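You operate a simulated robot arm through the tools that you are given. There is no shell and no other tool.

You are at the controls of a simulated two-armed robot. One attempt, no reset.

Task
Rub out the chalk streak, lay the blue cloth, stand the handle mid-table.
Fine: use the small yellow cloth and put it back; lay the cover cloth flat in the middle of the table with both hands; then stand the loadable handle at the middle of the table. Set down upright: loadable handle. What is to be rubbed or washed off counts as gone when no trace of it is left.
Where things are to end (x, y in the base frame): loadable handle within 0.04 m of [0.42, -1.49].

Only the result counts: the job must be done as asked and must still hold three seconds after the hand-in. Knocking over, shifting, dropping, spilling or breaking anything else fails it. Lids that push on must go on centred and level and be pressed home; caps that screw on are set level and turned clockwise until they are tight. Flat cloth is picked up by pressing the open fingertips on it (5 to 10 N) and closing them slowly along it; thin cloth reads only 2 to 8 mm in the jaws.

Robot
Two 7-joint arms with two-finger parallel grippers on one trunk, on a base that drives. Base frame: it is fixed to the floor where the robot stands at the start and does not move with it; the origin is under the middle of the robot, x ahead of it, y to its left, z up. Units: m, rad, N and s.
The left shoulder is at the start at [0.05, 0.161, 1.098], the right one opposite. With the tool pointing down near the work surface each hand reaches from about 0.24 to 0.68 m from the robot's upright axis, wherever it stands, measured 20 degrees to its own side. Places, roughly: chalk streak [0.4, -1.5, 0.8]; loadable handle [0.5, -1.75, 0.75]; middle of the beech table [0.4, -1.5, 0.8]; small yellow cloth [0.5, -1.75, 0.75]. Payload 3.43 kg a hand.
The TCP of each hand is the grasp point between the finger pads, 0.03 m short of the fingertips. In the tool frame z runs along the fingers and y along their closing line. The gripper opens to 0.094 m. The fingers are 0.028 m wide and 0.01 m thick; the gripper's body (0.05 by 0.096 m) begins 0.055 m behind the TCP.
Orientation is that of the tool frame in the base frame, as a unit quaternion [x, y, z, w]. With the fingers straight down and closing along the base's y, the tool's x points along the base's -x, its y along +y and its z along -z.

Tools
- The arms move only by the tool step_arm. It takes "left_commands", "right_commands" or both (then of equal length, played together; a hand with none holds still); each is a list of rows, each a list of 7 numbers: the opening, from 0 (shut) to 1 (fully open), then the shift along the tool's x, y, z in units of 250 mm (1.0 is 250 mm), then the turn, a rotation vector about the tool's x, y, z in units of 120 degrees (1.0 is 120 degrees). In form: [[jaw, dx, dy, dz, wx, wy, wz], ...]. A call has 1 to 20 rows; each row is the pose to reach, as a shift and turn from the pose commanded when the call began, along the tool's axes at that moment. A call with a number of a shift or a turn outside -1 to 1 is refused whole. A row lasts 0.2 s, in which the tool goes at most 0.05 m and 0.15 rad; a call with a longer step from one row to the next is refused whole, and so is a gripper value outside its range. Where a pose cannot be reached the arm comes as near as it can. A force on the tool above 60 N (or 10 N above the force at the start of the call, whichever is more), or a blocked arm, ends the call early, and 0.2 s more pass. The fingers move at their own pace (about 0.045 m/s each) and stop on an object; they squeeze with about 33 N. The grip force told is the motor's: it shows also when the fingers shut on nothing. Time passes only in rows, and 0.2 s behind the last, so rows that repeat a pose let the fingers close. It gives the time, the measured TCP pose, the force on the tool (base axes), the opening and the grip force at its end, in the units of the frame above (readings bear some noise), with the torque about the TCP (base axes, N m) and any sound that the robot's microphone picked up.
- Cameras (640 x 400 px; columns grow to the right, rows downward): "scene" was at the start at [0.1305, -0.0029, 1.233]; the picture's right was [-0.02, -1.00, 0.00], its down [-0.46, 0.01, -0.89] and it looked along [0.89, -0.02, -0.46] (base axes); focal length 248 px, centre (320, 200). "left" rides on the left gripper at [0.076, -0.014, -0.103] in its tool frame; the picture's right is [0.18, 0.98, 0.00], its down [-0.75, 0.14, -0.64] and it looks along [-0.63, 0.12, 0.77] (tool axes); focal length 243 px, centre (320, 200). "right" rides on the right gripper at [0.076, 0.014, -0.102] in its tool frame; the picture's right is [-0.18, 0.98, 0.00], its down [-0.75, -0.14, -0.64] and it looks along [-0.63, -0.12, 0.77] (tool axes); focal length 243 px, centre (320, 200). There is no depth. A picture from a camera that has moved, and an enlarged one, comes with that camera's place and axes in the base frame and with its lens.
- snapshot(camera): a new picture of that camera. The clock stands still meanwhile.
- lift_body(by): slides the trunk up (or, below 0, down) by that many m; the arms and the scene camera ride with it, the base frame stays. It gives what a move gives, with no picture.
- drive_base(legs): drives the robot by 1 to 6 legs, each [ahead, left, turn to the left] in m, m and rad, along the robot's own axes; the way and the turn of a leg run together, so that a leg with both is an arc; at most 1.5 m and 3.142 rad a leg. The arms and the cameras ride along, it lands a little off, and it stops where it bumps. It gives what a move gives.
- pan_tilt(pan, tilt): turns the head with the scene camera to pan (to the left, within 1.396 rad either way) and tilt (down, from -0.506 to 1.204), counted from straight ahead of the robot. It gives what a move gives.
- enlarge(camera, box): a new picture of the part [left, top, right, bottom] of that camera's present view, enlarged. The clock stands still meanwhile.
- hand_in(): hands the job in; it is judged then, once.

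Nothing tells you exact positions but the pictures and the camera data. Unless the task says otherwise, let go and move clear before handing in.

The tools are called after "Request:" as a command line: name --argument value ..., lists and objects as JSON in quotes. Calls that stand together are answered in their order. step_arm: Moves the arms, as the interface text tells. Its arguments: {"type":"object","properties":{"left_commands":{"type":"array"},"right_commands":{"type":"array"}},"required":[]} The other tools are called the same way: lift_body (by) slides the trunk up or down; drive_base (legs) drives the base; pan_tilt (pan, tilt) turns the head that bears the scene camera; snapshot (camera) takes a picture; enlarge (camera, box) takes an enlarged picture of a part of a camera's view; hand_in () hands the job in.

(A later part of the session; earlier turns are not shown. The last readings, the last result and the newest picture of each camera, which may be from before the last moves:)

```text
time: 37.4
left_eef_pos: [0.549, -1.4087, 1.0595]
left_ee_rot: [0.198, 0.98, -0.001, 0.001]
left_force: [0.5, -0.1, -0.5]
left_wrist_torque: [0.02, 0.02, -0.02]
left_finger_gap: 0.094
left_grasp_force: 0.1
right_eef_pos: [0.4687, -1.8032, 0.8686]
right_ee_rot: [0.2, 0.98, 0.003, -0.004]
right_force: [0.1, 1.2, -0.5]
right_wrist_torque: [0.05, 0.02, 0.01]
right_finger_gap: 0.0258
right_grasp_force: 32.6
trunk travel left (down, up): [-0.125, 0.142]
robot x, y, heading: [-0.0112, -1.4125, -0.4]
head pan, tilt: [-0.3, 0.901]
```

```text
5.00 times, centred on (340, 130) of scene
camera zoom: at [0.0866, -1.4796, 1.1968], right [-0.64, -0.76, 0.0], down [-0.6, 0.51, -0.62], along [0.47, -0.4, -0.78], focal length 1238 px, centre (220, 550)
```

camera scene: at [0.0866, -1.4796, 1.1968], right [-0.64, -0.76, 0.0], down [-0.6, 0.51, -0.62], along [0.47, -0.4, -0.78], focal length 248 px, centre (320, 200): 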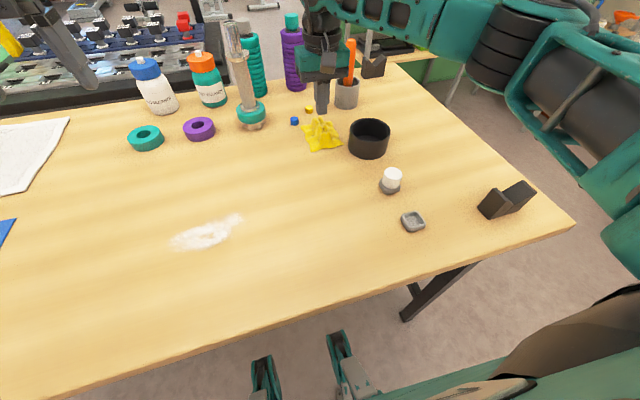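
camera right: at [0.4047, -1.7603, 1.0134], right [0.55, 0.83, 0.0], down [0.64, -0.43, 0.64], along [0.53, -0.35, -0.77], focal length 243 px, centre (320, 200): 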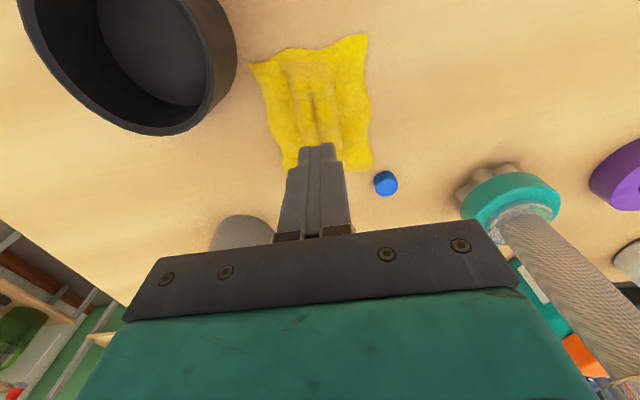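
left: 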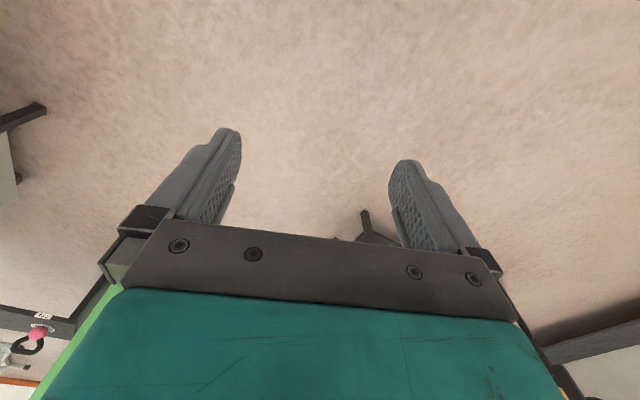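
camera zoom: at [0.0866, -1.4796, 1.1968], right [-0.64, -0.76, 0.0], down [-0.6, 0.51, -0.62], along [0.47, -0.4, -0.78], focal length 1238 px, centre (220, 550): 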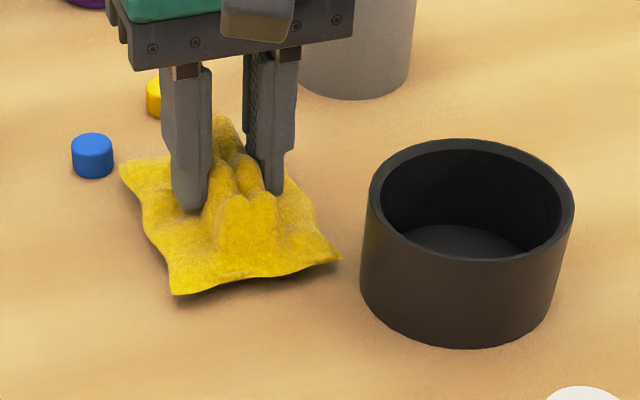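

The cloth comes up this time (gap steady at 25.8 mm). I'll raise it a few more centimetres and carry it gently towards the streak.

Request:
step_arm --right_commands '[[0, 0, 0, -0.03, 0, 0, 0], [0, 0, 0, -0.06, 0, 0, 0], [0, 0, 0, -0.1, 0, 0, 0], [0, 0, 0, -0.14, 0, 0, 0], [0, 0, 0, -0.14, 0, 0, 0]]'

Request:
snapshot --camera "right"

```text
time: 38.6
left_eef_pos: [0.5487, -1.4069, 1.0612]
left_ee_rot: [0.199, 0.98, 0.0, 0.001]
left_force: [0.5, -0.5, -0.6]
left_wrist_torque: [0.01, -0.03, 0.02]
left_finger_gap: 0.094
left_grasp_force: 0.0
right_eef_pos: [0.4686, -1.8039, 0.9041]
right_ee_rot: [0.199, 0.98, 0.003, -0.004]
right_force: [0.5, 0.7, -0.5]
right_wrist_torque: [0.0, 0.0, 0.0]
right_finger_gap: 0.0258
right_grasp_force: 32.5
trunk travel left (down, up): [-0.125, 0.142]
robot x, y, heading: [-0.0079, -1.4151, -0.402]
head pan, tilt: [-0.3, 0.901]
```

```text
taken
camera right: at [0.4049, -1.7603, 1.0068], right [0.55, 0.83, 0.0], down [0.64, -0.43, 0.64], along [0.53, -0.35, -0.77], focal length 243 px, centre (320, 200)
```

right: 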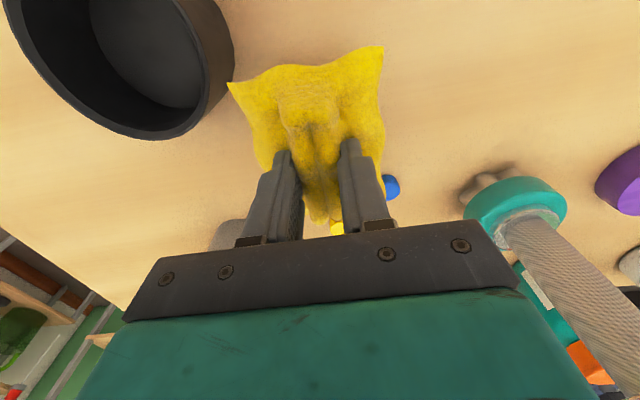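

The cloth is held firmly. The streak spans roughly 7 cm either side of [0.38, -1.475] along the table; I'll carry the cloth to the right-hand end of it, staying about 4 cm up.

Request:
step_arm --right_commands '[[0, 0.09, 0.085, 0, 0, 0, 0], [0, 0.185, 0.17, 0, 0, 0, 0], [0, 0.28, 0.255, 0, 0, 0, 0], [0, 0.375, 0.34, 0, 0, 0, 0], [0, 0.47, 0.425, 0, 0, 0, 0], [0, 0.56, 0.51, 0, 0, 0, 0], [0, 0.655, 0.6, 0, 0, 0, 0], [0, 0.748, 0.68, 0, 0, 0, 0], [0, 0.748, 0.68, 0.06, 0, 0, 0], [0, 0.748, 0.68, 0.12, 0, 0, 0], [0, 0.748, 0.68, 0.12, 0, 0, 0]]'

Request:
snapshot --camera "scene"

Request:
snapshot --camera "right"

```text
time: 41.0
left_eef_pos: [0.5485, -1.4074, 1.0615]
left_ee_rot: [0.198, 0.98, 0.0, 0.001]
left_force: [-0.1, -0.5, -0.6]
left_wrist_torque: [-0.03, 0.02, -0.01]
left_finger_gap: 0.0938
left_grasp_force: 0.1
right_eef_pos: [0.3621, -1.5735, 0.8749]
right_ee_rot: [0.2, 0.98, 0.003, -0.003]
right_force: [0.1, 0.4, -0.3]
right_wrist_torque: [0.0, 0.0, 0.01]
right_finger_gap: 0.0256
right_grasp_force: 33.4
trunk travel left (down, up): [-0.125, 0.142]
robot x, y, heading: [-0.0022, -1.4156, -0.398]
head pan, tilt: [-0.3, 0.901]
```

```text
taken
camera scene: at [0.0866, -1.4796, 1.1968], right [-0.64, -0.76, 0.0], down [-0.6, 0.51, -0.62], along [0.47, -0.4, -0.78], focal length 248 px, centre (320, 200)
```

scene: 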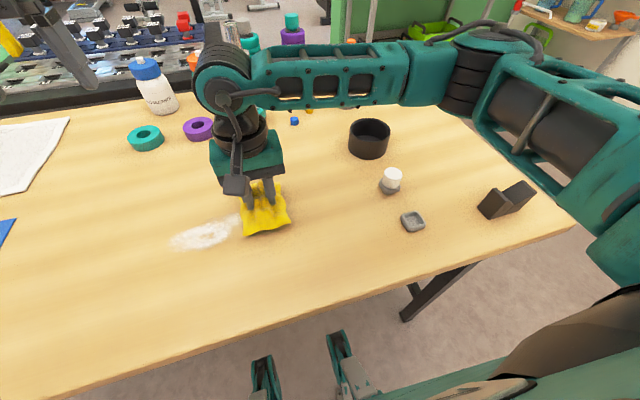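

```text
taken
camera right: at [0.2985, -1.5305, 0.9774], right [0.55, 0.83, 0.0], down [0.64, -0.43, 0.64], along [0.53, -0.35, -0.77], focal length 243 px, centre (320, 200)
```

right: 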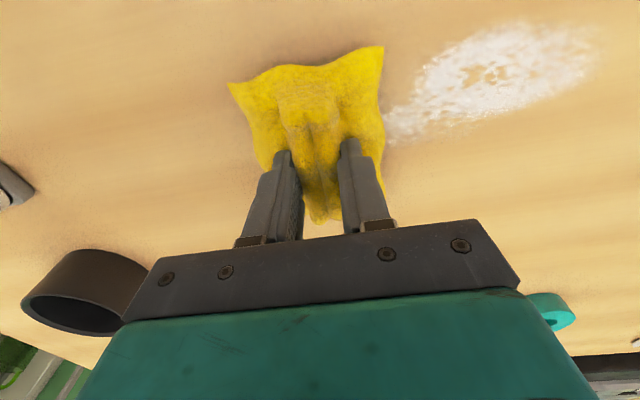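

Streak is just left of the cloth and slightly nearer to me. I'll lower until the cloth presses lightly on the table.

Request:
step_arm --right_commands '[[0, 0, 0, 0.03, 0, 0, 0], [0, 0, 0, 0.056, 0, 0, 0], [0, 0, 0, 0.066, 0, 0, 0], [0, 0, 0, 0.066, 0, 0, 0]]'

```text
time: 42.0
left_eef_pos: [0.5486, -1.4077, 1.0623]
left_ee_rot: [0.198, 0.98, 0.0, 0.0]
left_force: [0.1, -0.5, 1.1]
left_wrist_torque: [-0.04, 0.0, 0.02]
left_finger_gap: 0.0942
left_grasp_force: 0.0
right_eef_pos: [0.3617, -1.5739, 0.8592]
right_ee_rot: [0.199, 0.98, 0.003, -0.002]
right_force: [-1.3, -1.6, 10.0]
right_wrist_torque: [-0.42, 0.04, 0.0]
right_finger_gap: 0.0259
right_grasp_force: 33.0
trunk travel left (down, up): [-0.125, 0.142]
robot x, y, heading: [-0.0037, -1.4139, -0.405]
head pan, tilt: [-0.3, 0.901]
```

Pressing at 10 N. Now wiping: one pass left along the streak, then back one strip nearer to me.

Request:
step_arm --right_commands '[[0, 0, 0.1, 0, 0, 0, 0], [0, 0, 0.2, 0, 0, 0, 0], [0, 0, 0.3, 0, 0, 0, 0], [0, 0, 0.4, 0, 0, 0, 0], [0, 0, 0.5, 0, 0, 0, 0], [0, 0, 0.6, 0, 0, 0, 0], [0, 0, 0.7, 0, 0, 0, 0], [0, 0, 0.8, 0, 0, 0, 0], [0, 0.1, 0.8, 0, 0, 0, 0], [0, 0.1, 0.7, 0, 0, 0, 0], [0, 0.1, 0.6, 0, 0, 0, 0], [0, 0.1, 0.5, 0, 0, 0, 0], [0, 0.1, 0.4, 0, 0, 0, 0], [0, 0.1, 0.3, 0, 0, 0, 0], [0, 0.1, 0.2, 0, 0, 0, 0], [0, 0.1, 0.1, 0, 0, 0, 0], [0, 0.1, 0, 0, 0, 0, 0]]'

Request:
snapshot --camera "right"

Request:
snapshot --camera "scene"

```text
time: 45.6
left_eef_pos: [0.5482, -1.4062, 1.0618]
left_ee_rot: [0.199, 0.98, 0.0, 0.001]
left_force: [-0.7, -0.3, -0.4]
left_wrist_torque: [0.01, -0.02, 0.02]
left_finger_gap: 0.094
left_grasp_force: 0.0
right_eef_pos: [0.3389, -1.5644, 0.8606]
right_ee_rot: [0.2, 0.98, 0.003, -0.003]
right_force: [0.8, 2.0, 7.6]
right_wrist_torque: [-0.23, 0.14, 0.0]
right_finger_gap: 0.0259
right_grasp_force: 33.1
trunk travel left (down, up): [-0.125, 0.142]
robot x, y, heading: [-0.008, -1.4169, -0.398]
head pan, tilt: [-0.3, 0.901]
```

```text
taken
camera right: at [0.2754, -1.5205, 0.9625], right [0.55, 0.83, 0.0], down [0.64, -0.43, 0.64], along [0.53, -0.35, -0.77], focal length 243 px, centre (320, 200)
```

right: 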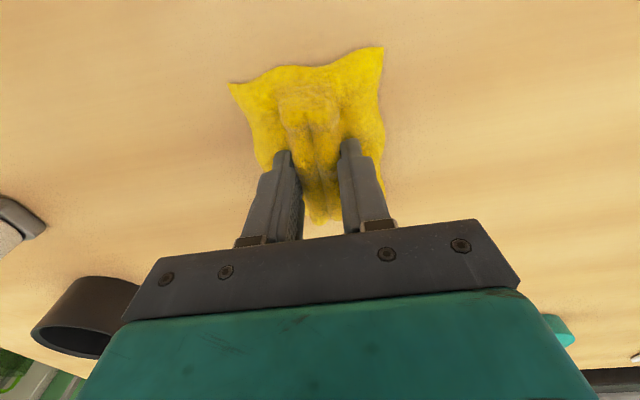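

```text
taken
camera scene: at [0.0863, -1.4794, 1.197], right [-0.64, -0.76, 0.0], down [-0.6, 0.51, -0.62], along [0.47, -0.4, -0.78], focal length 248 px, centre (320, 200)
```

scene: 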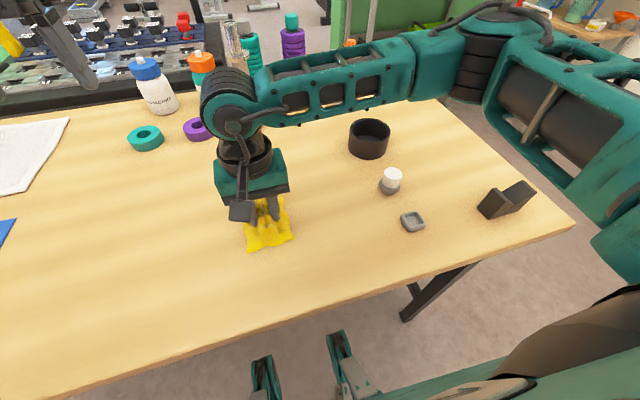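

The streak looks gone after two passes. I'll do two more overlapping passes (one nearer, one farther) to remove any faint trace.

Request:
step_arm --right_commands '[[0, 0.1, 0.0, 0.004, 0, 0, 0], [0, 0.1, 0.11, 0.004, 0, 0, 0], [0, 0.1, 0.22, 0.004, 0, 0, 0], [0, 0.1, 0.33, 0.004, 0, 0, 0], [0, 0.1, 0.44, 0.004, 0, 0, 0], [0, 0.1, 0.55, 0.004, 0, 0, 0], [0, 0.1, 0.66, 0.004, 0, 0, 0], [0, 0.1, 0.78, 0.004, 0, 0, 0], [0, 0, 0.82, 0.004, 0, 0, 0], [0, -0.1, 0.78, 0.004, 0, 0, 0], [0, -0.1, 0.66, 0.004, 0, 0, 0], [0, -0.1, 0.55, 0.004, 0, 0, 0], [0, -0.1, 0.44, 0.004, 0, 0, 0], [0, -0.1, 0.33, 0.004, 0, 0, 0], [0, -0.1, 0.22, 0.004, 0, 0, 0], [0, -0.1, 0.11, 0.004, 0, 0, 0], [0, -0.1, 0, 0.004, 0, 0, 0]]'

Request:
enlarge --camera "scene" --box '[140, 170, 300, 270]'

Request:
snapshot --camera "right"

```text
time: 49.2
left_eef_pos: [0.5471, -1.4064, 1.0629]
left_ee_rot: [0.199, 0.98, 0.0, 0.001]
left_force: [-0.1, -0.1, 0.6]
left_wrist_torque: [-0.02, -0.02, -0.02]
left_finger_gap: 0.0941
left_grasp_force: 0.1
right_eef_pos: [0.3636, -1.5737, 0.8581]
right_ee_rot: [0.199, 0.98, 0.002, -0.002]
right_force: [1.6, 6.5, 22.2]
right_wrist_torque: [-0.06, -0.05, -0.02]
right_finger_gap: 0.0259
right_grasp_force: 32.8
trunk travel left (down, up): [-0.125, 0.142]
robot x, y, heading: [-0.011, -1.4164, -0.402]
head pan, tilt: [-0.3, 0.901]
```

```text
4.00 times, centred on (220, 220) of scene
camera zoom: at [0.0857, -1.4786, 1.1971], right [-0.64, -0.76, 0.0], down [-0.6, 0.5, -0.62], along [0.48, -0.4, -0.78], focal length 990 px, centre (720, 120)
```

zoom: 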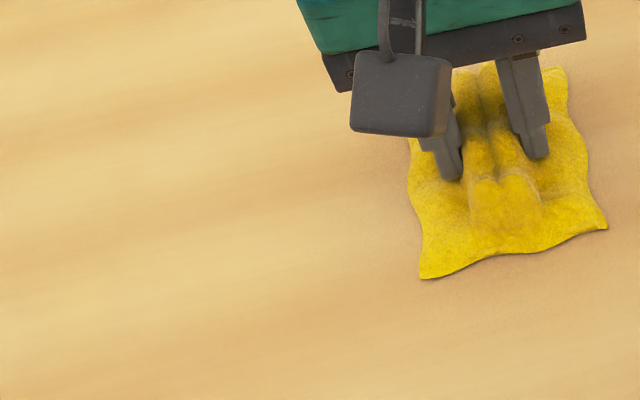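

```text
taken
camera right: at [0.2987, -1.5307, 0.9621], right [0.55, 0.83, 0.0], down [0.64, -0.43, 0.64], along [0.53, -0.35, -0.77], focal length 243 px, centre (320, 200)
```

right: 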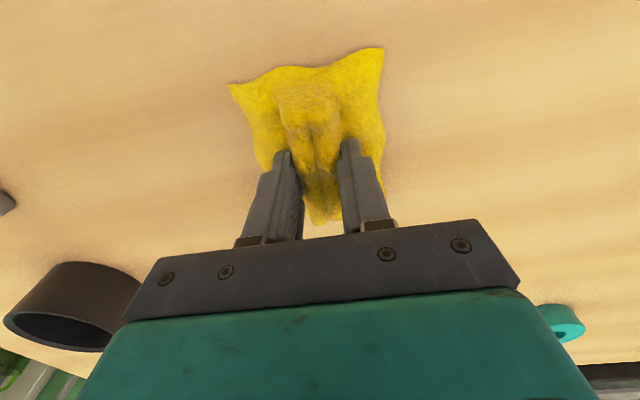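

No trace of the streak remains in either view. I'll lift the cloth, carry it back to where it lay, and lower it at the recorded spot.

Request:
step_arm --right_commands '[[0, 0, 0, -0.03, 0, 0, 0], [0, 0, 0, -0.08, 0, 0, 0], [0, 0, 0, -0.13, 0, 0, 0], [0, 0, 0, -0.186, 0, 0, 0], [0, -0.095, -0.085, -0.186, 0, 0, 0], [0, -0.19, -0.17, -0.186, 0, 0, 0], [0, -0.28, -0.255, -0.186, 0, 0, 0], [0, -0.375, -0.34, -0.186, 0, 0, 0], [0, -0.47, -0.425, -0.186, 0, 0, 0], [0, -0.56, -0.51, -0.186, 0, 0, 0], [0, -0.655, -0.6, -0.186, 0, 0, 0], [0, -0.748, -0.68, -0.186, 0, 0, 0], [0, -0.748, -0.68, -0.186, 0, 0, 0], [0, -0.748, -0.68, -0.1, 0, 0, 0], [0, -0.748, -0.68, -0.05, 0, 0, 0], [0, -0.748, -0.68, -0.05, 0, 0, 0]]'

Request:
snapshot --camera "right"

Request:
enlarge --camera "scene" --box '[280, 90, 400, 170]'

Request:
enlarge --camera "scene" --box '[140, 170, 300, 270]'

```text
time: 52.6
left_eef_pos: [0.5488, -1.407, 1.0614]
left_ee_rot: [0.199, 0.98, 0.0, 0.0]
left_force: [-0.3, 0.4, 0.6]
left_wrist_torque: [0.02, 0.01, 0.03]
left_finger_gap: 0.0941
left_grasp_force: 0.0
right_eef_pos: [0.4668, -1.8048, 0.8682]
right_ee_rot: [0.2, 0.98, 0.003, -0.004]
right_force: [0.7, 0.0, -0.9]
right_wrist_torque: [-0.01, 0.02, -0.01]
right_finger_gap: 0.0259
right_grasp_force: 33.7
trunk travel left (down, up): [-0.125, 0.142]
robot x, y, heading: [-0.0065, -1.4127, -0.396]
head pan, tilt: [-0.3, 0.901]
```

```text
taken
camera right: at [0.4049, -1.7611, 0.9707], right [0.55, 0.83, 0.0], down [0.64, -0.43, 0.64], along [0.53, -0.35, -0.77], focal length 243 px, centre (320, 200)
```

right: 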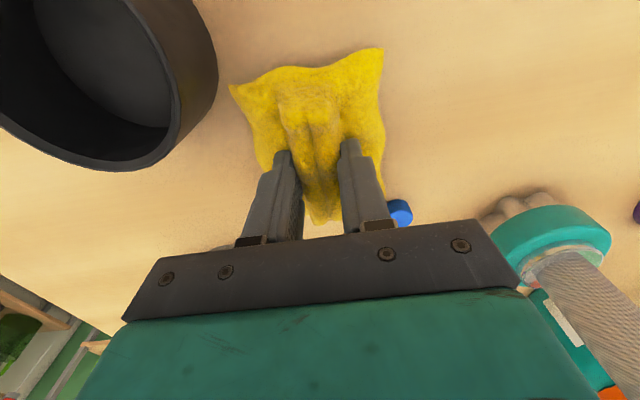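

```text
5.00 times, centred on (340, 130) of scene
camera zoom: at [0.0866, -1.4796, 1.1968], right [-0.64, -0.76, 0.0], down [-0.6, 0.51, -0.62], along [0.47, -0.4, -0.78], focal length 1238 px, centre (220, 550)
```

zoom: 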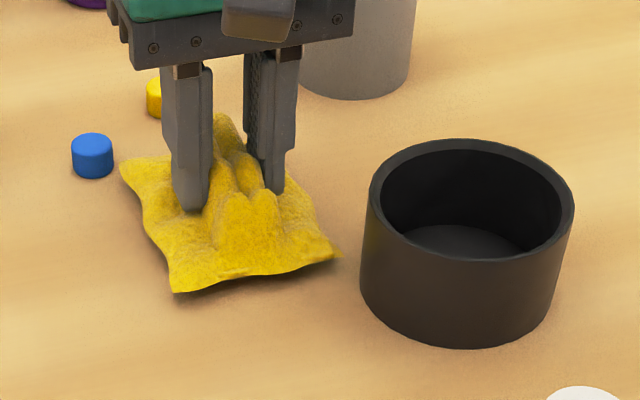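

```text
4.00 times, centred on (220, 220) of scene
camera zoom: at [0.0866, -1.4796, 1.1968], right [-0.64, -0.76, 0.0], down [-0.6, 0.51, -0.62], along [0.47, -0.4, -0.78], focal length 990 px, centre (720, 120)
```

zoom: 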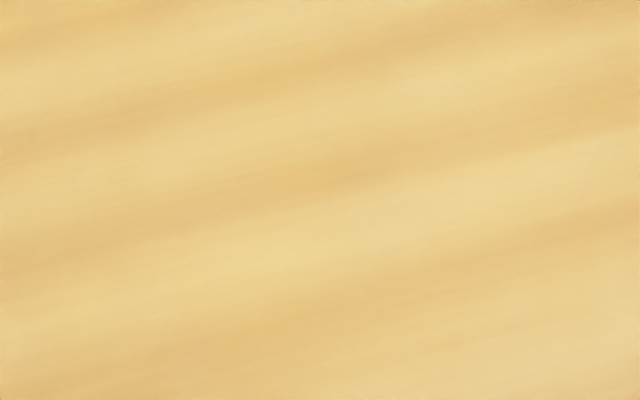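

The table is clean and the cloth is right above its old spot. I'll lower the last 8 mm, open the jaws and rise straight up.

Request:
step_arm --right_commands '[[0, 0, 0, 0.016, 0, 0, 0], [0, 0, 0, 0.03, 0, 0, 0], [0, 0, 0, 0.03, 0, 0, 0], [0.3, 0, 0, 0.03, 0, 0, 0], [0.5, 0, 0, 0.028, 0, 0, 0], [0.6, 0, 0, 0.02, 0, 0, 0], [0.6, 0, 0, 0.01, 0, 0, 0], [0.6, 0, 0, -0.1, 0, 0, 0], [0.6, 0, 0, -0.25, 0, 0, 0], [0.6, 0, 0, -0.4, 0, 0, 0], [0.6, 0, 0, -0.55, 0, 0, 0], [0.6, 0, 0, -0.7, 0, 0, 0], [0.6, 0, 0, -0.7, 0, 0, 0]]'

Request:
snapshot --camera "right"

Request:
snapshot --camera "scene"

```text
time: 55.4
left_eef_pos: [0.5481, -1.4084, 1.0615]
left_ee_rot: [0.198, 0.98, 0.0, 0.001]
left_force: [0.0, 0.1, 0.5]
left_wrist_torque: [0.03, 0.03, 0.0]
left_finger_gap: 0.0939
left_grasp_force: 0.0
right_eef_pos: [0.4688, -1.8045, 1.044]
right_ee_rot: [0.2, 0.98, 0.004, -0.003]
right_force: [-0.5, 0.4, -0.2]
right_wrist_torque: [0.01, -0.01, -0.02]
right_finger_gap: 0.0563
right_grasp_force: 0.1
trunk travel left (down, up): [-0.125, 0.142]
robot x, y, heading: [-0.0057, -1.4133, -0.403]
head pan, tilt: [-0.3, 0.901]
```

```text
taken
camera right: at [0.4053, -1.7612, 1.1462], right [0.55, 0.83, 0.0], down [0.64, -0.43, 0.64], along [0.53, -0.35, -0.77], focal length 243 px, centre (320, 200)
```

right: 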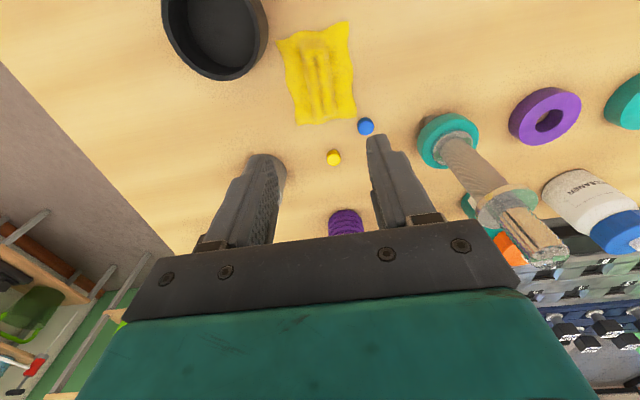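

```text
taken
camera scene: at [0.0866, -1.4797, 1.1968], right [-0.64, -0.76, 0.0], down [-0.6, 0.51, -0.62], along [0.47, -0.4, -0.78], focal length 248 px, centre (320, 200)
```

scene: 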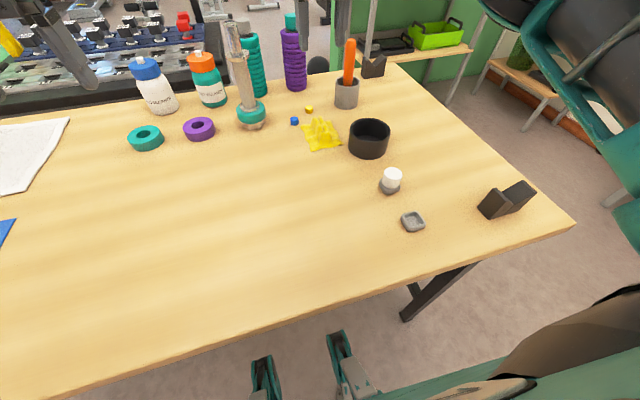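

The yellow cloth is back in place and the streak is gone. Next is the blue cloth: I'll draw the right hand back and up, then drive about 0.62 m left so that I stand squarely in front of it.

Request:
step_arm --right_commands '[[0.6, 0.1, 0, -0.12, 0, 0, 0], [0.6, 0.22, 0, -0.24, 0, 0, 0], [0.6, 0.38, 0, -0.3, 0, 0, 0], [0.6, 0.55, 0, -0.3, 0, 0, 0], [0.6, 0.65, 0, -0.3, 0, 0, 0], [0.6, 0.65, 0, -0.3, 0, 0, 0]]'

Request:
drive_base --legs '[[0, 0.615, 0.003]]'

Request:
pan_tilt --pan 0 --tilt 1.0

Request:
snapshot --camera "scene"

Request:
snapshot --camera "right"

Request:
snapshot --camera "left"

```text
time: 56.8
left_eef_pos: [0.5485, -1.4085, 1.0626]
left_ee_rot: [0.199, 0.98, 0.0, 0.001]
left_force: [-0.3, 0.5, -0.3]
left_wrist_torque: [0.02, 0.03, 0.02]
left_finger_gap: 0.0939
left_grasp_force: 0.1
right_eef_pos: [0.3198, -1.7428, 1.1197]
right_ee_rot: [0.2, 0.98, 0.003, -0.004]
right_force: [0.6, 0.6, 0.6]
right_wrist_torque: [-0.01, 0.01, -0.02]
right_finger_gap: 0.0564
right_grasp_force: 0.1
trunk travel left (down, up): [-0.125, 0.142]
robot x, y, heading: [-0.0078, -1.4135, -0.399]
head pan, tilt: [-0.3, 0.901]
```

```text
time: 61.9
left_eef_pos: [0.7635, -0.8905, 1.0611]
left_ee_rot: [0.2, 0.98, 0.001, -0.001]
left_force: [0.4, -0.3, 0.2]
left_wrist_torque: [0.0, 0.0, 0.0]
left_finger_gap: 0.0939
left_grasp_force: 0.0
right_eef_pos: [0.5342, -1.224, 1.1202]
right_ee_rot: [0.202, 0.979, 0.003, -0.003]
right_force: [0.1, 0.2, -0.5]
right_wrist_torque: [0.03, 0.02, -0.01]
right_finger_gap: 0.0566
right_grasp_force: 0.0
trunk travel left (down, up): [-0.125, 0.142]
robot x, y, heading: [0.2097, -0.8931, -0.403]
head pan, tilt: [-0.3, 0.901]
stopped in leg 1: the robot was blocked; the commanded pose is now the measured one
```

```text
time: 62.7
left_eef_pos: [0.7649, -0.889, 1.061]
left_ee_rot: [0.199, 0.98, 0.001, 0.0]
left_force: [-0.1, 0.1, 0.0]
left_wrist_torque: [0.0, 0.02, -0.01]
left_finger_gap: 0.0938
left_grasp_force: 0.0
right_eef_pos: [0.5344, -1.2232, 1.1196]
right_ee_rot: [0.201, 0.98, 0.004, -0.003]
right_force: [-0.7, -0.3, 0.6]
right_wrist_torque: [0.03, 0.02, 0.0]
right_finger_gap: 0.0562
right_grasp_force: 0.2
trunk travel left (down, up): [-0.125, 0.142]
robot x, y, heading: [0.2119, -0.8984, -0.403]
head pan, tilt: [0.0, 1.0]
```

```text
taken
camera scene: at [0.3089, -0.9388, 1.1896], right [-0.39, -0.92, 0.0], down [-0.77, 0.33, -0.54], along [0.5, -0.21, -0.84], focal length 248 px, centre (320, 200)
```

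scene: 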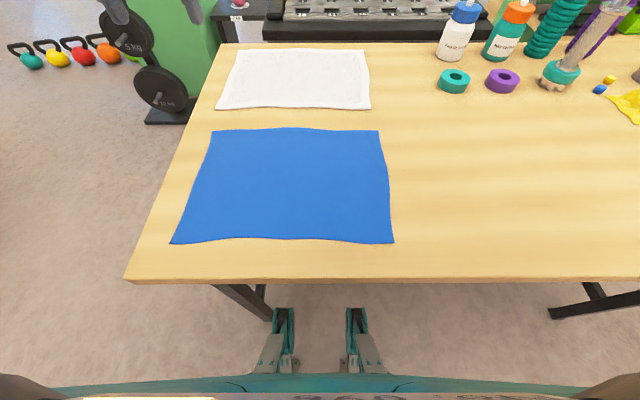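

```text
taken
camera right: at [0.4714, -1.1802, 1.2224], right [0.56, 0.83, 0.0], down [0.64, -0.43, 0.64], along [0.53, -0.35, -0.77], focal length 243 px, centre (320, 200)
```

right: 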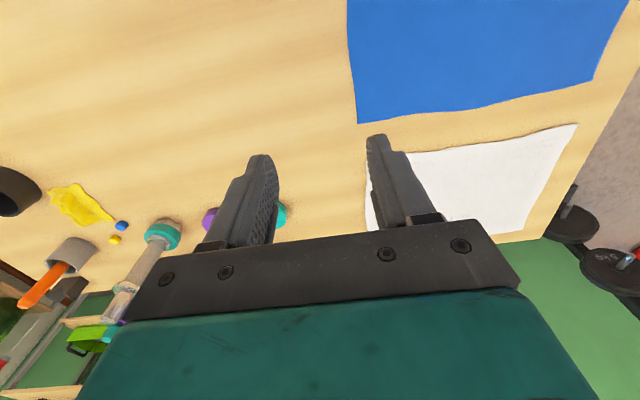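

```text
taken
camera left: at [0.6884, -0.8743, 1.1627], right [0.22, 0.98, 0.0], down [0.75, -0.17, 0.64], along [0.63, -0.14, -0.77], focal length 243 px, centre (320, 200)
```

left: 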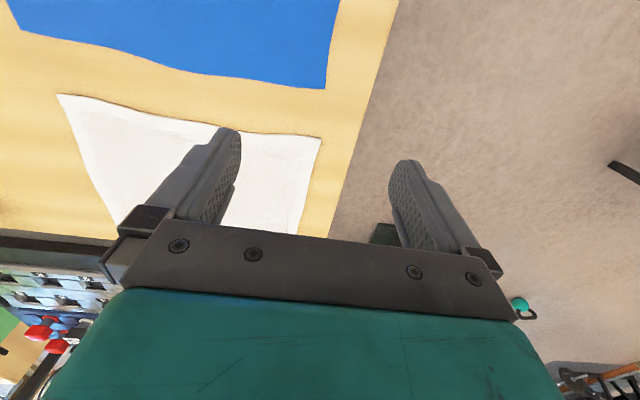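

My base touched the left table leg at the end of that drive (I now see the two front casters), so I'll back off 2 cm to the right; this spot is close enough. The blue cloth lies about 36 × 26 cm, aligned with the table, and nothing on the table looks disturbed.

Request:
drive_base --legs '[[0, -0.02, 0]]'

Request:
snapshot --camera "scene"

Request:
enlarge --camera "scene" --box '[420, 0, 640, 130]'

```text
time: 63.5
left_eef_pos: [0.7567, -0.909, 1.0597]
left_ee_rot: [0.199, 0.98, 0.001, 0.001]
left_force: [0.1, -0.8, -0.2]
left_wrist_torque: [-0.03, 0.0, 0.02]
left_finger_gap: 0.094
left_grasp_force: 0.1
right_eef_pos: [0.5271, -1.2431, 1.1205]
right_ee_rot: [0.201, 0.98, 0.003, -0.003]
right_force: [-0.6, 0.1, -0.6]
right_wrist_torque: [0.0, 0.0, 0.02]
right_finger_gap: 0.0563
right_grasp_force: 0.0
trunk travel left (down, up): [-0.125, 0.142]
robot x, y, heading: [0.2041, -0.9139, -0.406]
head pan, tilt: [0.0, 1.0]
```

```text
taken
camera scene: at [0.3009, -0.9575, 1.1896], right [-0.39, -0.92, 0.0], down [-0.77, 0.33, -0.54], along [0.5, -0.21, -0.84], focal length 248 px, centre (320, 200)
```

scene: 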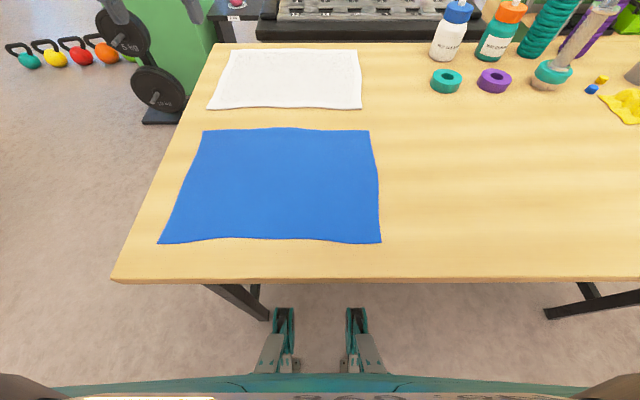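

```text
2.91 times, centred on (530, 65) of scene
camera zoom: at [0.3009, -0.9575, 1.1896], right [-0.39, -0.92, 0.0], down [-0.77, 0.33, -0.54], along [0.5, -0.21, -0.84], focal length 720 px, centre (-291, 593)
```

zoom: 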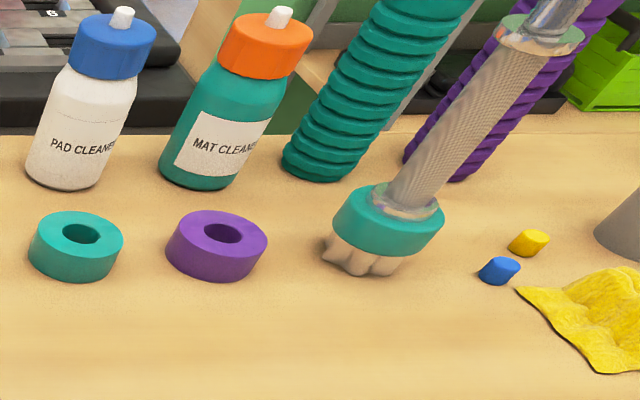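

All items are standing as before. I'll bring both hands over the middle of the cloth's short sides (right hand to about [0.534, -1.13], left hand to [0.647, -0.866]), jaws about 30 mm open, stopping at z = 0.90.

Request:
step_arm --right_commands '[[0.5, 0.022, 0.061, 0.126, 0, 0, 0], [0.4, 0.044, 0.122, 0.252, 0, 0, 0], [0.32, 0.066, 0.183, 0.378, 0, 0, 0], [0.32, 0.088, 0.244, 0.504, 0, 0, 0], [0.32, 0.11, 0.305, 0.63, 0, 0, 0], [0.32, 0.132, 0.366, 0.756, 0, 0, 0], [0.32, 0.153, 0.427, 0.882, 0, 0, 0], [0.32, 0.153, 0.427, 0.882, 0, 0, 0], [0.32, 0.153, 0.427, 0.882, 0, 0, 0]]' --left_commands '[[0.8, 0.068, -0.002, 0.091, 0, 0, 0], [0.6, 0.136, -0.004, 0.182, 0, 0, 0], [0.4, 0.204, -0.006, 0.273, 0, 0, 0], [0.32, 0.27, -0.008, 0.365, 0, 0, 0], [0.32, 0.337, -0.01, 0.456, 0, 0, 0], [0.32, 0.404, -0.012, 0.547, 0, 0, 0], [0.32, 0.472, -0.015, 0.639, 0, 0, 0], [0.32, 0.472, -0.015, 0.639, 0, 0, 0], [0.32, 0.472, -0.015, 0.639, 0, 0, 0]]'

Request:
snapshot --camera "scene"

Request:
snapshot --camera "right"

Request:
snapshot --camera "left"

```text
time: 65.5
left_eef_pos: [0.6455, -0.8641, 0.9001]
left_ee_rot: [0.199, 0.98, 0.001, 0.0]
left_force: [0.4, 0.2, -0.7]
left_wrist_torque: [0.02, 0.0, -0.02]
left_finger_gap: 0.0301
left_grasp_force: 0.0
right_eef_pos: [0.5326, -1.1286, 0.8997]
right_ee_rot: [0.201, 0.98, 0.003, -0.003]
right_force: [0.8, -0.4, 0.2]
right_wrist_torque: [-0.02, 0.0, 0.0]
right_finger_gap: 0.03
right_grasp_force: 0.1
trunk travel left (down, up): [-0.125, 0.142]
robot x, y, heading: [0.2042, -0.9115, -0.408]
head pan, tilt: [0.0, 1.0]
```

```text
taken
camera scene: at [0.301, -0.9572, 1.1896], right [-0.39, -0.92, 0.0], down [-0.77, 0.33, -0.54], along [0.5, -0.21, -0.84], focal length 248 px, centre (320, 200)
```

scene: 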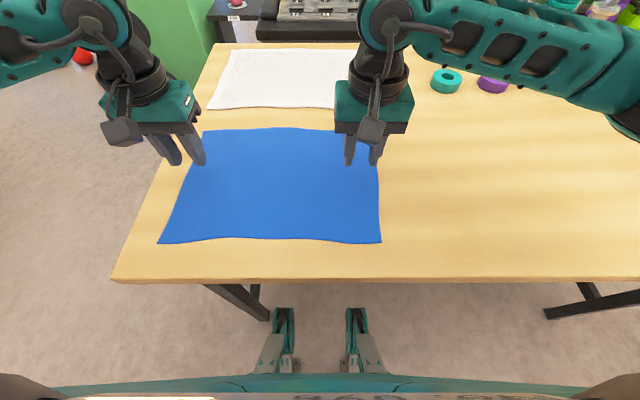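

```text
taken
camera right: at [0.4699, -1.0845, 1.0031], right [0.56, 0.83, 0.0], down [0.64, -0.43, 0.64], along [0.53, -0.35, -0.77], focal length 243 px, centre (320, 200)
```

right: 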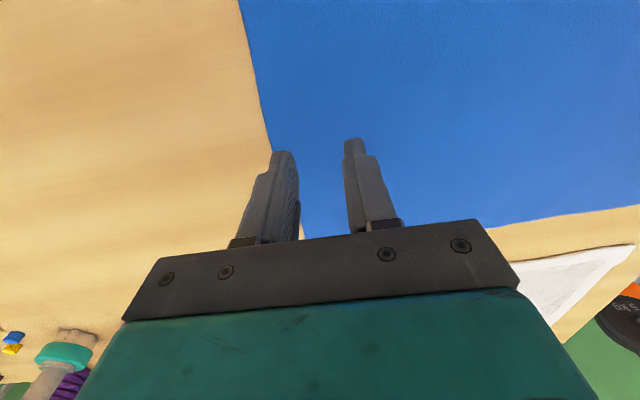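

```text
taken
camera left: at [0.5699, -0.8496, 1.0027], right [0.21, 0.98, 0.0], down [0.75, -0.17, 0.64], along [0.63, -0.14, -0.77], focal length 243 px, centre (320, 200)
```

left: 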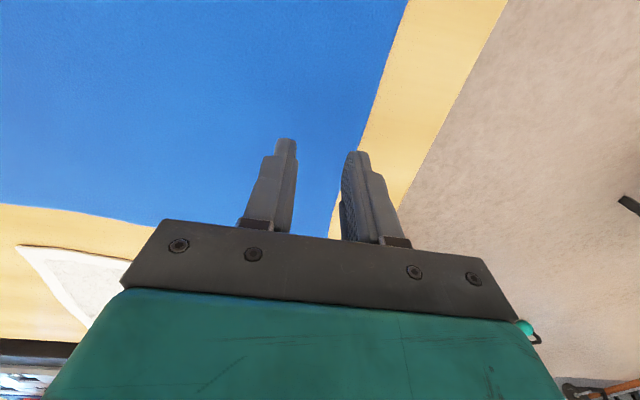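

Both hands are over the cloth: the right is about 37 mm inside the right edge, the left about 30 mm inside the left one, so I'll shift the left 6 mm inwards. Now lowering both to just above the surface.

Request:
step_arm --right_commands '[[0.32, 0, 0, 0.06, 0, 0, 0], [0.32, 0, 0, 0.12, 0, 0, 0], [0.32, 0, 0, 0.15, 0, 0, 0], [0.32, 0, 0, 0.15, 0, 0, 0]]' --left_commands '[[0.32, 0, -0.012, 0.06, 0, 0, 0], [0.32, 0, -0.024, 0.12, 0, 0, 0], [0.32, 0, -0.024, 0.15, 0, 0, 0], [0.32, 0, -0.024, 0.15, 0, 0, 0]]'

```text
time: 66.5
left_eef_pos: [0.6439, -0.8705, 0.8646]
left_ee_rot: [0.2, 0.98, 0.0, 0.0]
left_force: [0.1, 0.0, 0.4]
left_wrist_torque: [0.01, 0.0, 0.05]
left_finger_gap: 0.0304
left_grasp_force: 0.0
right_eef_pos: [0.5329, -1.127, 0.8627]
right_ee_rot: [0.2, 0.98, 0.003, -0.004]
right_force: [0.4, 0.1, -0.2]
right_wrist_torque: [0.01, -0.02, -0.02]
right_finger_gap: 0.0298
right_grasp_force: 0.1
trunk travel left (down, up): [-0.125, 0.142]
robot x, y, heading: [0.2027, -0.9143, -0.409]
head pan, tilt: [0.0, 1.0]
```

Request:
step_arm --right_commands '[[0.32, 0, 0, 0.01, 0, 0, 0], [0.32, 0, 0, 0.018, 0, 0, 0], [0.32, 0, 0, 0.018, 0, 0, 0]]' --left_commands '[[0.32, 0, 0, 0.01, 0, 0, 0], [0.32, 0, 0, 0.02, 0, 0, 0], [0.32, 0, 0, 0.02, 0, 0, 0]]'

```text
time: 67.3
left_eef_pos: [0.6446, -0.8703, 0.8581]
left_ee_rot: [0.199, 0.98, 0.001, 0.0]
left_force: [0.2, -0.6, -0.3]
left_wrist_torque: [0.01, 0.0, 0.01]
left_finger_gap: 0.0299
left_grasp_force: 0.1
right_eef_pos: [0.5323, -1.1272, 0.8588]
right_ee_rot: [0.201, 0.979, 0.003, -0.003]
right_force: [0.0, 0.3, -0.4]
right_wrist_torque: [0.0, 0.04, -0.01]
right_finger_gap: 0.0301
right_grasp_force: 0.0
trunk travel left (down, up): [-0.125, 0.142]
robot x, y, heading: [0.1988, -0.9133, -0.406]
head pan, tilt: [0.0, 1.0]
```

No contact yet at z ≈ 0.858; continuing down in 2 mm steps.

Request:
step_arm --right_commands '[[0.32, 0, 0, 0.008, 0, 0, 0], [0.32, 0, 0, 0.012, 0, 0, 0], [0.32, 0, 0, 0.012, 0, 0, 0]]' --left_commands '[[0.32, 0, 0, 0.008, 0, 0, 0], [0.32, 0, 0, 0.012, 0, 0, 0], [0.32, 0, 0, 0.012, 0, 0, 0]]'

```text
time: 68.1
left_eef_pos: [0.6437, -0.8715, 0.8552]
left_ee_rot: [0.199, 0.98, 0.0, 0.0]
left_force: [-0.5, 0.1, 0.7]
left_wrist_torque: [0.0, 0.01, 0.0]
left_finger_gap: 0.0303
left_grasp_force: 0.0
right_eef_pos: [0.5324, -1.1279, 0.854]
right_ee_rot: [0.201, 0.98, 0.003, -0.003]
right_force: [-0.6, -0.2, 0.3]
right_wrist_torque: [-0.01, 0.0, 0.02]
right_finger_gap: 0.0297
right_grasp_force: 0.2
trunk travel left (down, up): [-0.125, 0.142]
robot x, y, heading: [0.205, -0.9133, -0.408]
head pan, tilt: [0.0, 1.0]
```

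Request:
step_arm --right_commands '[[0.32, 0, 0, 0.008, 0, 0, 0], [0.32, 0, 0, 0.012, 0, 0, 0], [0.32, 0, 0, 0.012, 0, 0, 0]]' --left_commands '[[0.32, 0, 0, 0.008, 0, 0, 0], [0.32, 0, 0, 0.012, 0, 0, 0], [0.32, 0, 0, 0.012, 0, 0, 0]]'

```text
time: 68.9
left_eef_pos: [0.6443, -0.8692, 0.852]
left_ee_rot: [0.2, 0.98, 0.0, -0.001]
left_force: [0.5, -0.9, -0.4]
left_wrist_torque: [0.01, 0.02, 0.0]
left_finger_gap: 0.03
left_grasp_force: 0.1
right_eef_pos: [0.5319, -1.1265, 0.852]
right_ee_rot: [0.201, 0.98, 0.003, -0.003]
right_force: [0.5, 0.7, 0.8]
right_wrist_torque: [0.01, -0.02, 0.02]
right_finger_gap: 0.0301
right_grasp_force: 0.0
trunk travel left (down, up): [-0.125, 0.142]
robot x, y, heading: [0.2025, -0.9106, -0.404]
head pan, tilt: [0.0, 1.0]
```

Still free at z ≈ 0.852, so the table is lower than the yellow cloth suggested. I'll check the gap in the hand camera.

Request:
enlarge --camera "scene" --box '[310, 110, 410, 180]'

Request:
snapshot --camera "right"

```text
5.71 times, centred on (360, 145) of scene
camera zoom: at [0.3011, -0.9572, 1.1896], right [-0.39, -0.92, 0.0], down [-0.77, 0.33, -0.54], along [0.5, -0.21, -0.84], focal length 1414 px, centre (91, 514)
```

zoom: 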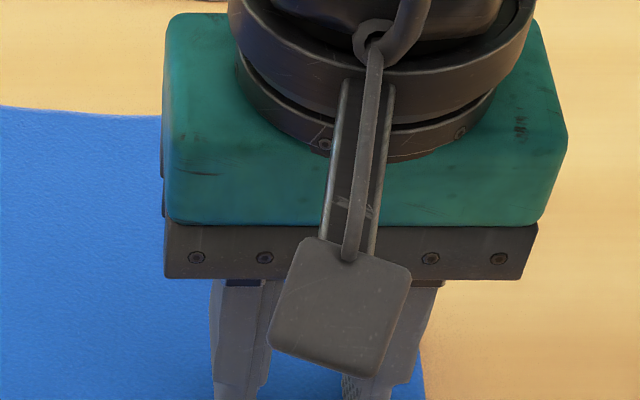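

```text
taken
camera right: at [0.4689, -1.0833, 0.9544], right [0.56, 0.83, 0.0], down [0.64, -0.43, 0.64], along [0.53, -0.35, -0.77], focal length 243 px, centre (320, 200)
```

right: 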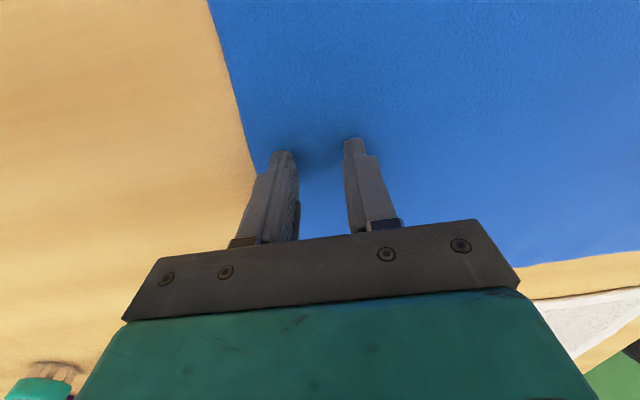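

The contact shading shows the tips are close to the cloth. Continuing down in small steps.

Request:
step_arm --right_commands '[[0.32, 0, 0, 0.008, 0, 0, 0], [0.32, 0, 0, 0.016, 0, 0, 0], [0.32, 0, 0, 0.016, 0, 0, 0]]' --left_commands '[[0.32, 0, 0, 0.008, 0, 0, 0], [0.32, 0, 0, 0.016, 0, 0, 0], [0.32, 0, 0, 0.016, 0, 0, 0]]'

```text
time: 69.7
left_eef_pos: [0.6441, -0.8708, 0.8504]
left_ee_rot: [0.199, 0.98, -0.001, 0.003]
left_force: [0.0, 1.2, 23.4]
left_wrist_torque: [0.31, 0.03, -0.03]
left_finger_gap: 0.0303
left_grasp_force: 0.1
right_eef_pos: [0.5321, -1.1267, 0.8513]
right_ee_rot: [0.202, 0.979, 0.004, 0.001]
right_force: [4.6, -2.6, 24.3]
right_wrist_torque: [-0.57, 0.09, 0.09]
right_finger_gap: 0.0302
right_grasp_force: 0.1
trunk travel left (down, up): [-0.125, 0.142]
robot x, y, heading: [0.1995, -0.9111, -0.405]
head pan, tilt: [0.0, 1.0]
```

Contact at TCP z ≈ 0.851 (table about 0.82), now pressing ~24 N. I'll ease to about 8 N on both, then close the right hand slowly while sliding it inwards, so its inner finger stays put and the outer one gathers the edge.

Request:
step_arm --right_commands '[[0.32, 0, 0, -0.007, 0, 0, 0], [0.32, 0, 0, -0.007, 0, 0, 0]]' --left_commands '[[0.32, 0, 0, -0.007, 0, 0, 0], [0.32, 0, 0, -0.007, 0, 0, 0]]'

```text
time: 70.3
left_eef_pos: [0.6431, -0.8707, 0.8508]
left_ee_rot: [0.199, 0.98, 0.0, 0.002]
left_force: [4.6, -0.1, 17.6]
left_wrist_torque: [0.15, -0.11, -0.03]
left_finger_gap: 0.0302
left_grasp_force: 0.1
right_eef_pos: [0.5333, -1.1272, 0.8502]
right_ee_rot: [0.203, 0.979, 0.004, -0.001]
right_force: [5.7, -2.9, 24.8]
right_wrist_torque: [-0.62, 0.01, 0.16]
right_finger_gap: 0.0302
right_grasp_force: 0.6
trunk travel left (down, up): [-0.125, 0.142]
robot x, y, heading: [0.2002, -0.9185, -0.409]
head pan, tilt: [0.0, 1.0]
```

Still 18 N (left) and 25 N (right); easing a bit more.

Request:
step_arm --right_commands '[[0.32, 0, 0, -0.008, 0, 0, 0], [0.32, 0, 0, -0.008, 0, 0, 0]]' --left_commands '[[0.32, 0, 0, -0.005, 0, 0, 0], [0.32, 0, 0, -0.005, 0, 0, 0]]'

```text
time: 70.9
left_eef_pos: [0.6436, -0.8706, 0.8516]
left_ee_rot: [0.2, 0.98, 0.001, 0.0]
left_force: [3.3, -0.7, 11.4]
left_wrist_torque: [0.1, -0.13, -0.03]
left_finger_gap: 0.0299
left_grasp_force: 0.1
right_eef_pos: [0.5312, -1.1261, 0.8517]
right_ee_rot: [0.2, 0.98, 0.003, -0.003]
right_force: [2.5, -0.5, 13.0]
right_wrist_torque: [-0.33, -0.05, 0.06]
right_finger_gap: 0.03
right_grasp_force: 0.1
trunk travel left (down, up): [-0.125, 0.142]
robot x, y, heading: [0.2017, -0.9123, -0.405]
head pan, tilt: [0.0, 1.0]
```

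About 11–13 N now. Easing another half millimetre while starting the slow close of the right hand.

Request:
step_arm --right_commands '[[0.32, 0, 0, -0.002, 0, 0, 0], [0.28, 0, 0.007, -0.002, 0, 0, 0], [0.25, 0, 0.013, -0.002, 0, 0, 0], [0.22, 0, 0.019, -0.002, 0, 0, 0], [0.18, 0, 0.026, -0.002, 0, 0, 0], [0.15, 0, 0.032, -0.002, 0, 0, 0], [0.12, 0, 0.038, -0.002, 0, 0, 0]]' --left_commands '[[0.32, 0, 0, -0.002, 0, 0, 0], [0.32, 0, 0, -0.002, 0, 0, 0], [0.32, 0, 0, -0.002, 0, 0, 0], [0.32, 0, 0, -0.002, 0, 0, 0], [0.32, 0, 0, -0.002, 0, 0, 0], [0.32, 0, 0, -0.002, 0, 0, 0], [0.32, 0, 0, -0.002, 0, 0, 0]]'

Request:
snapshot --camera "right"

Request:
snapshot --camera "scene"

```text
time: 72.5
left_eef_pos: [0.6438, -0.8713, 0.8514]
left_ee_rot: [0.198, 0.98, 0.001, 0.001]
left_force: [0.8, -0.2, 0.6]
left_wrist_torque: [0.02, -0.01, 0.05]
left_finger_gap: 0.0303
left_grasp_force: 0.0
right_eef_pos: [0.5358, -1.118, 0.8528]
right_ee_rot: [0.201, 0.979, 0.004, -0.003]
right_force: [0.0, 0.2, -0.7]
right_wrist_torque: [-0.02, 0.01, -0.02]
right_finger_gap: 0.0113
right_grasp_force: 0.3
trunk travel left (down, up): [-0.125, 0.142]
robot x, y, heading: [0.2012, -0.9124, -0.402]
head pan, tilt: [0.0, 1.0]
```

```text
taken
camera right: at [0.4725, -1.0747, 0.9549], right [0.56, 0.83, 0.0], down [0.64, -0.43, 0.64], along [0.53, -0.35, -0.77], focal length 243 px, centre (320, 200)
```

right: 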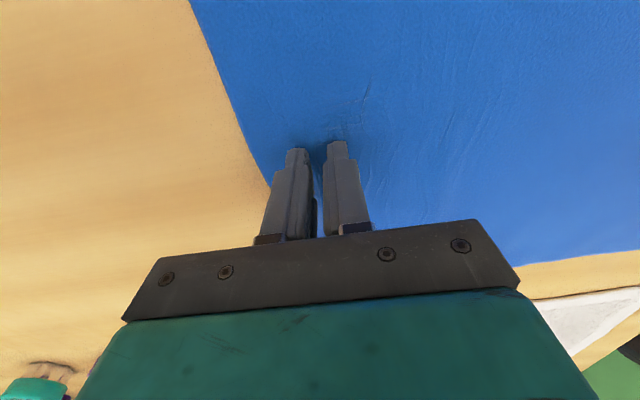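

```text
taken
camera scene: at [0.301, -0.9572, 1.1895], right [-0.39, -0.92, 0.0], down [-0.77, 0.33, -0.54], along [0.5, -0.21, -0.84], focal length 248 px, centre (320, 200)
```

scene: 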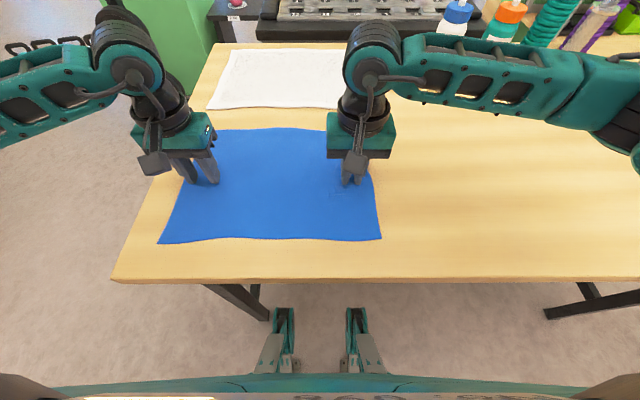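

The press force faded to zero during closing, so the cloth only wrinkled slightly. I'll reopen the right hand at its outer position, press down again to about 10 N, and close in shorter stages with force checks.

Request:
step_arm --right_commands '[[0.2, 0, -0.02, -0.004, 0, 0, 0], [0.32, 0, -0.038, -0.004, 0, 0, 0], [0.32, 0, -0.038, 0.004, 0, 0, 0], [0.32, 0, -0.038, 0.008, 0, 0, 0], [0.32, 0, -0.038, 0.008, 0, 0, 0]]'

```text
time: 73.7
left_eef_pos: [0.6436, -0.8718, 0.8531]
left_ee_rot: [0.199, 0.98, 0.0, -0.001]
left_force: [-0.5, 0.3, -0.3]
left_wrist_torque: [0.03, 0.03, 0.0]
left_finger_gap: 0.0301
left_grasp_force: 0.0
right_eef_pos: [0.5331, -1.1271, 0.8519]
right_ee_rot: [0.201, 0.979, 0.003, -0.002]
right_force: [-1.8, 0.4, 11.8]
right_wrist_torque: [-0.27, 0.1, 0.03]
right_finger_gap: 0.0303
right_grasp_force: 0.1
trunk travel left (down, up): [-0.125, 0.142]
robot x, y, heading: [0.2036, -0.91, -0.404]
head pan, tilt: [0.0, 1.0]
```

Right hand presses at 11.8 N. Closing the first stage with a slight downward bias.

Request:
step_arm --right_commands '[[0.28, 0, 0.007, 0.001, 0, 0, 0], [0.25, 0, 0.013, 0.002, 0, 0, 0], [0.22, 0, 0.019, 0.002, 0, 0, 0]]'

```text
time: 74.5
left_eef_pos: [0.6435, -0.8705, 0.8539]
left_ee_rot: [0.199, 0.98, -0.001, 0.0]
left_force: [-0.7, -0.7, 0.3]
left_wrist_torque: [-0.02, -0.01, -0.02]
left_finger_gap: 0.0301
left_grasp_force: 0.0
right_eef_pos: [0.5334, -1.1216, 0.8508]
right_ee_rot: [0.201, 0.98, 0.003, -0.001]
right_force: [0.3, -1.5, 21.3]
right_wrist_torque: [-0.45, 0.11, 0.03]
right_finger_gap: 0.0214
right_grasp_force: 0.9
trunk travel left (down, up): [-0.125, 0.142]
robot x, y, heading: [0.2019, -0.9114, -0.407]
head pan, tilt: [0.0, 1.0]
```

Force is 21 N, a bit high; easing slightly and closing further.

Request:
step_arm --right_commands '[[0.19, 0, 0.006, -0.003, 0, 0, 0], [0.16, 0, 0.012, -0.003, 0, 0, 0], [0.13, 0, 0.018, -0.003, 0, 0, 0]]'

Request:
enlarge --camera "right" --box '[220, 80, 440, 240]'

```text
time: 75.3
left_eef_pos: [0.6441, -0.8709, 0.8525]
left_ee_rot: [0.199, 0.98, 0.0, 0.001]
left_force: [-0.1, 0.1, -0.3]
left_wrist_torque: [0.03, 0.01, 0.04]
left_finger_gap: 0.0299
left_grasp_force: 0.1
right_eef_pos: [0.5354, -1.1176, 0.8515]
right_ee_rot: [0.201, 0.98, 0.003, -0.003]
right_force: [-0.7, -4.3, 19.4]
right_wrist_torque: [-0.46, 0.02, 0.04]
right_finger_gap: 0.0125
right_grasp_force: 2.6
trunk travel left (down, up): [-0.125, 0.142]
robot x, y, heading: [0.1995, -0.9139, -0.403]
head pan, tilt: [0.0, 1.0]
```

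```text
2.50 times, centred on (330, 160) of right
camera zoom: at [0.472, -1.0743, 0.9539], right [0.56, 0.83, 0.0], down [0.64, -0.43, 0.64], along [0.53, -0.35, -0.77], focal length 606 px, centre (295, 300)
```

zoom: 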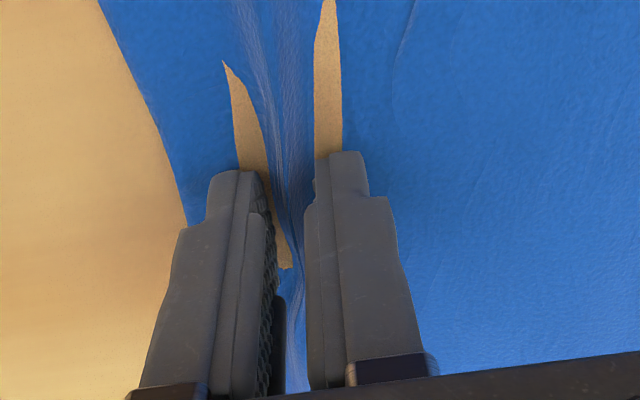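

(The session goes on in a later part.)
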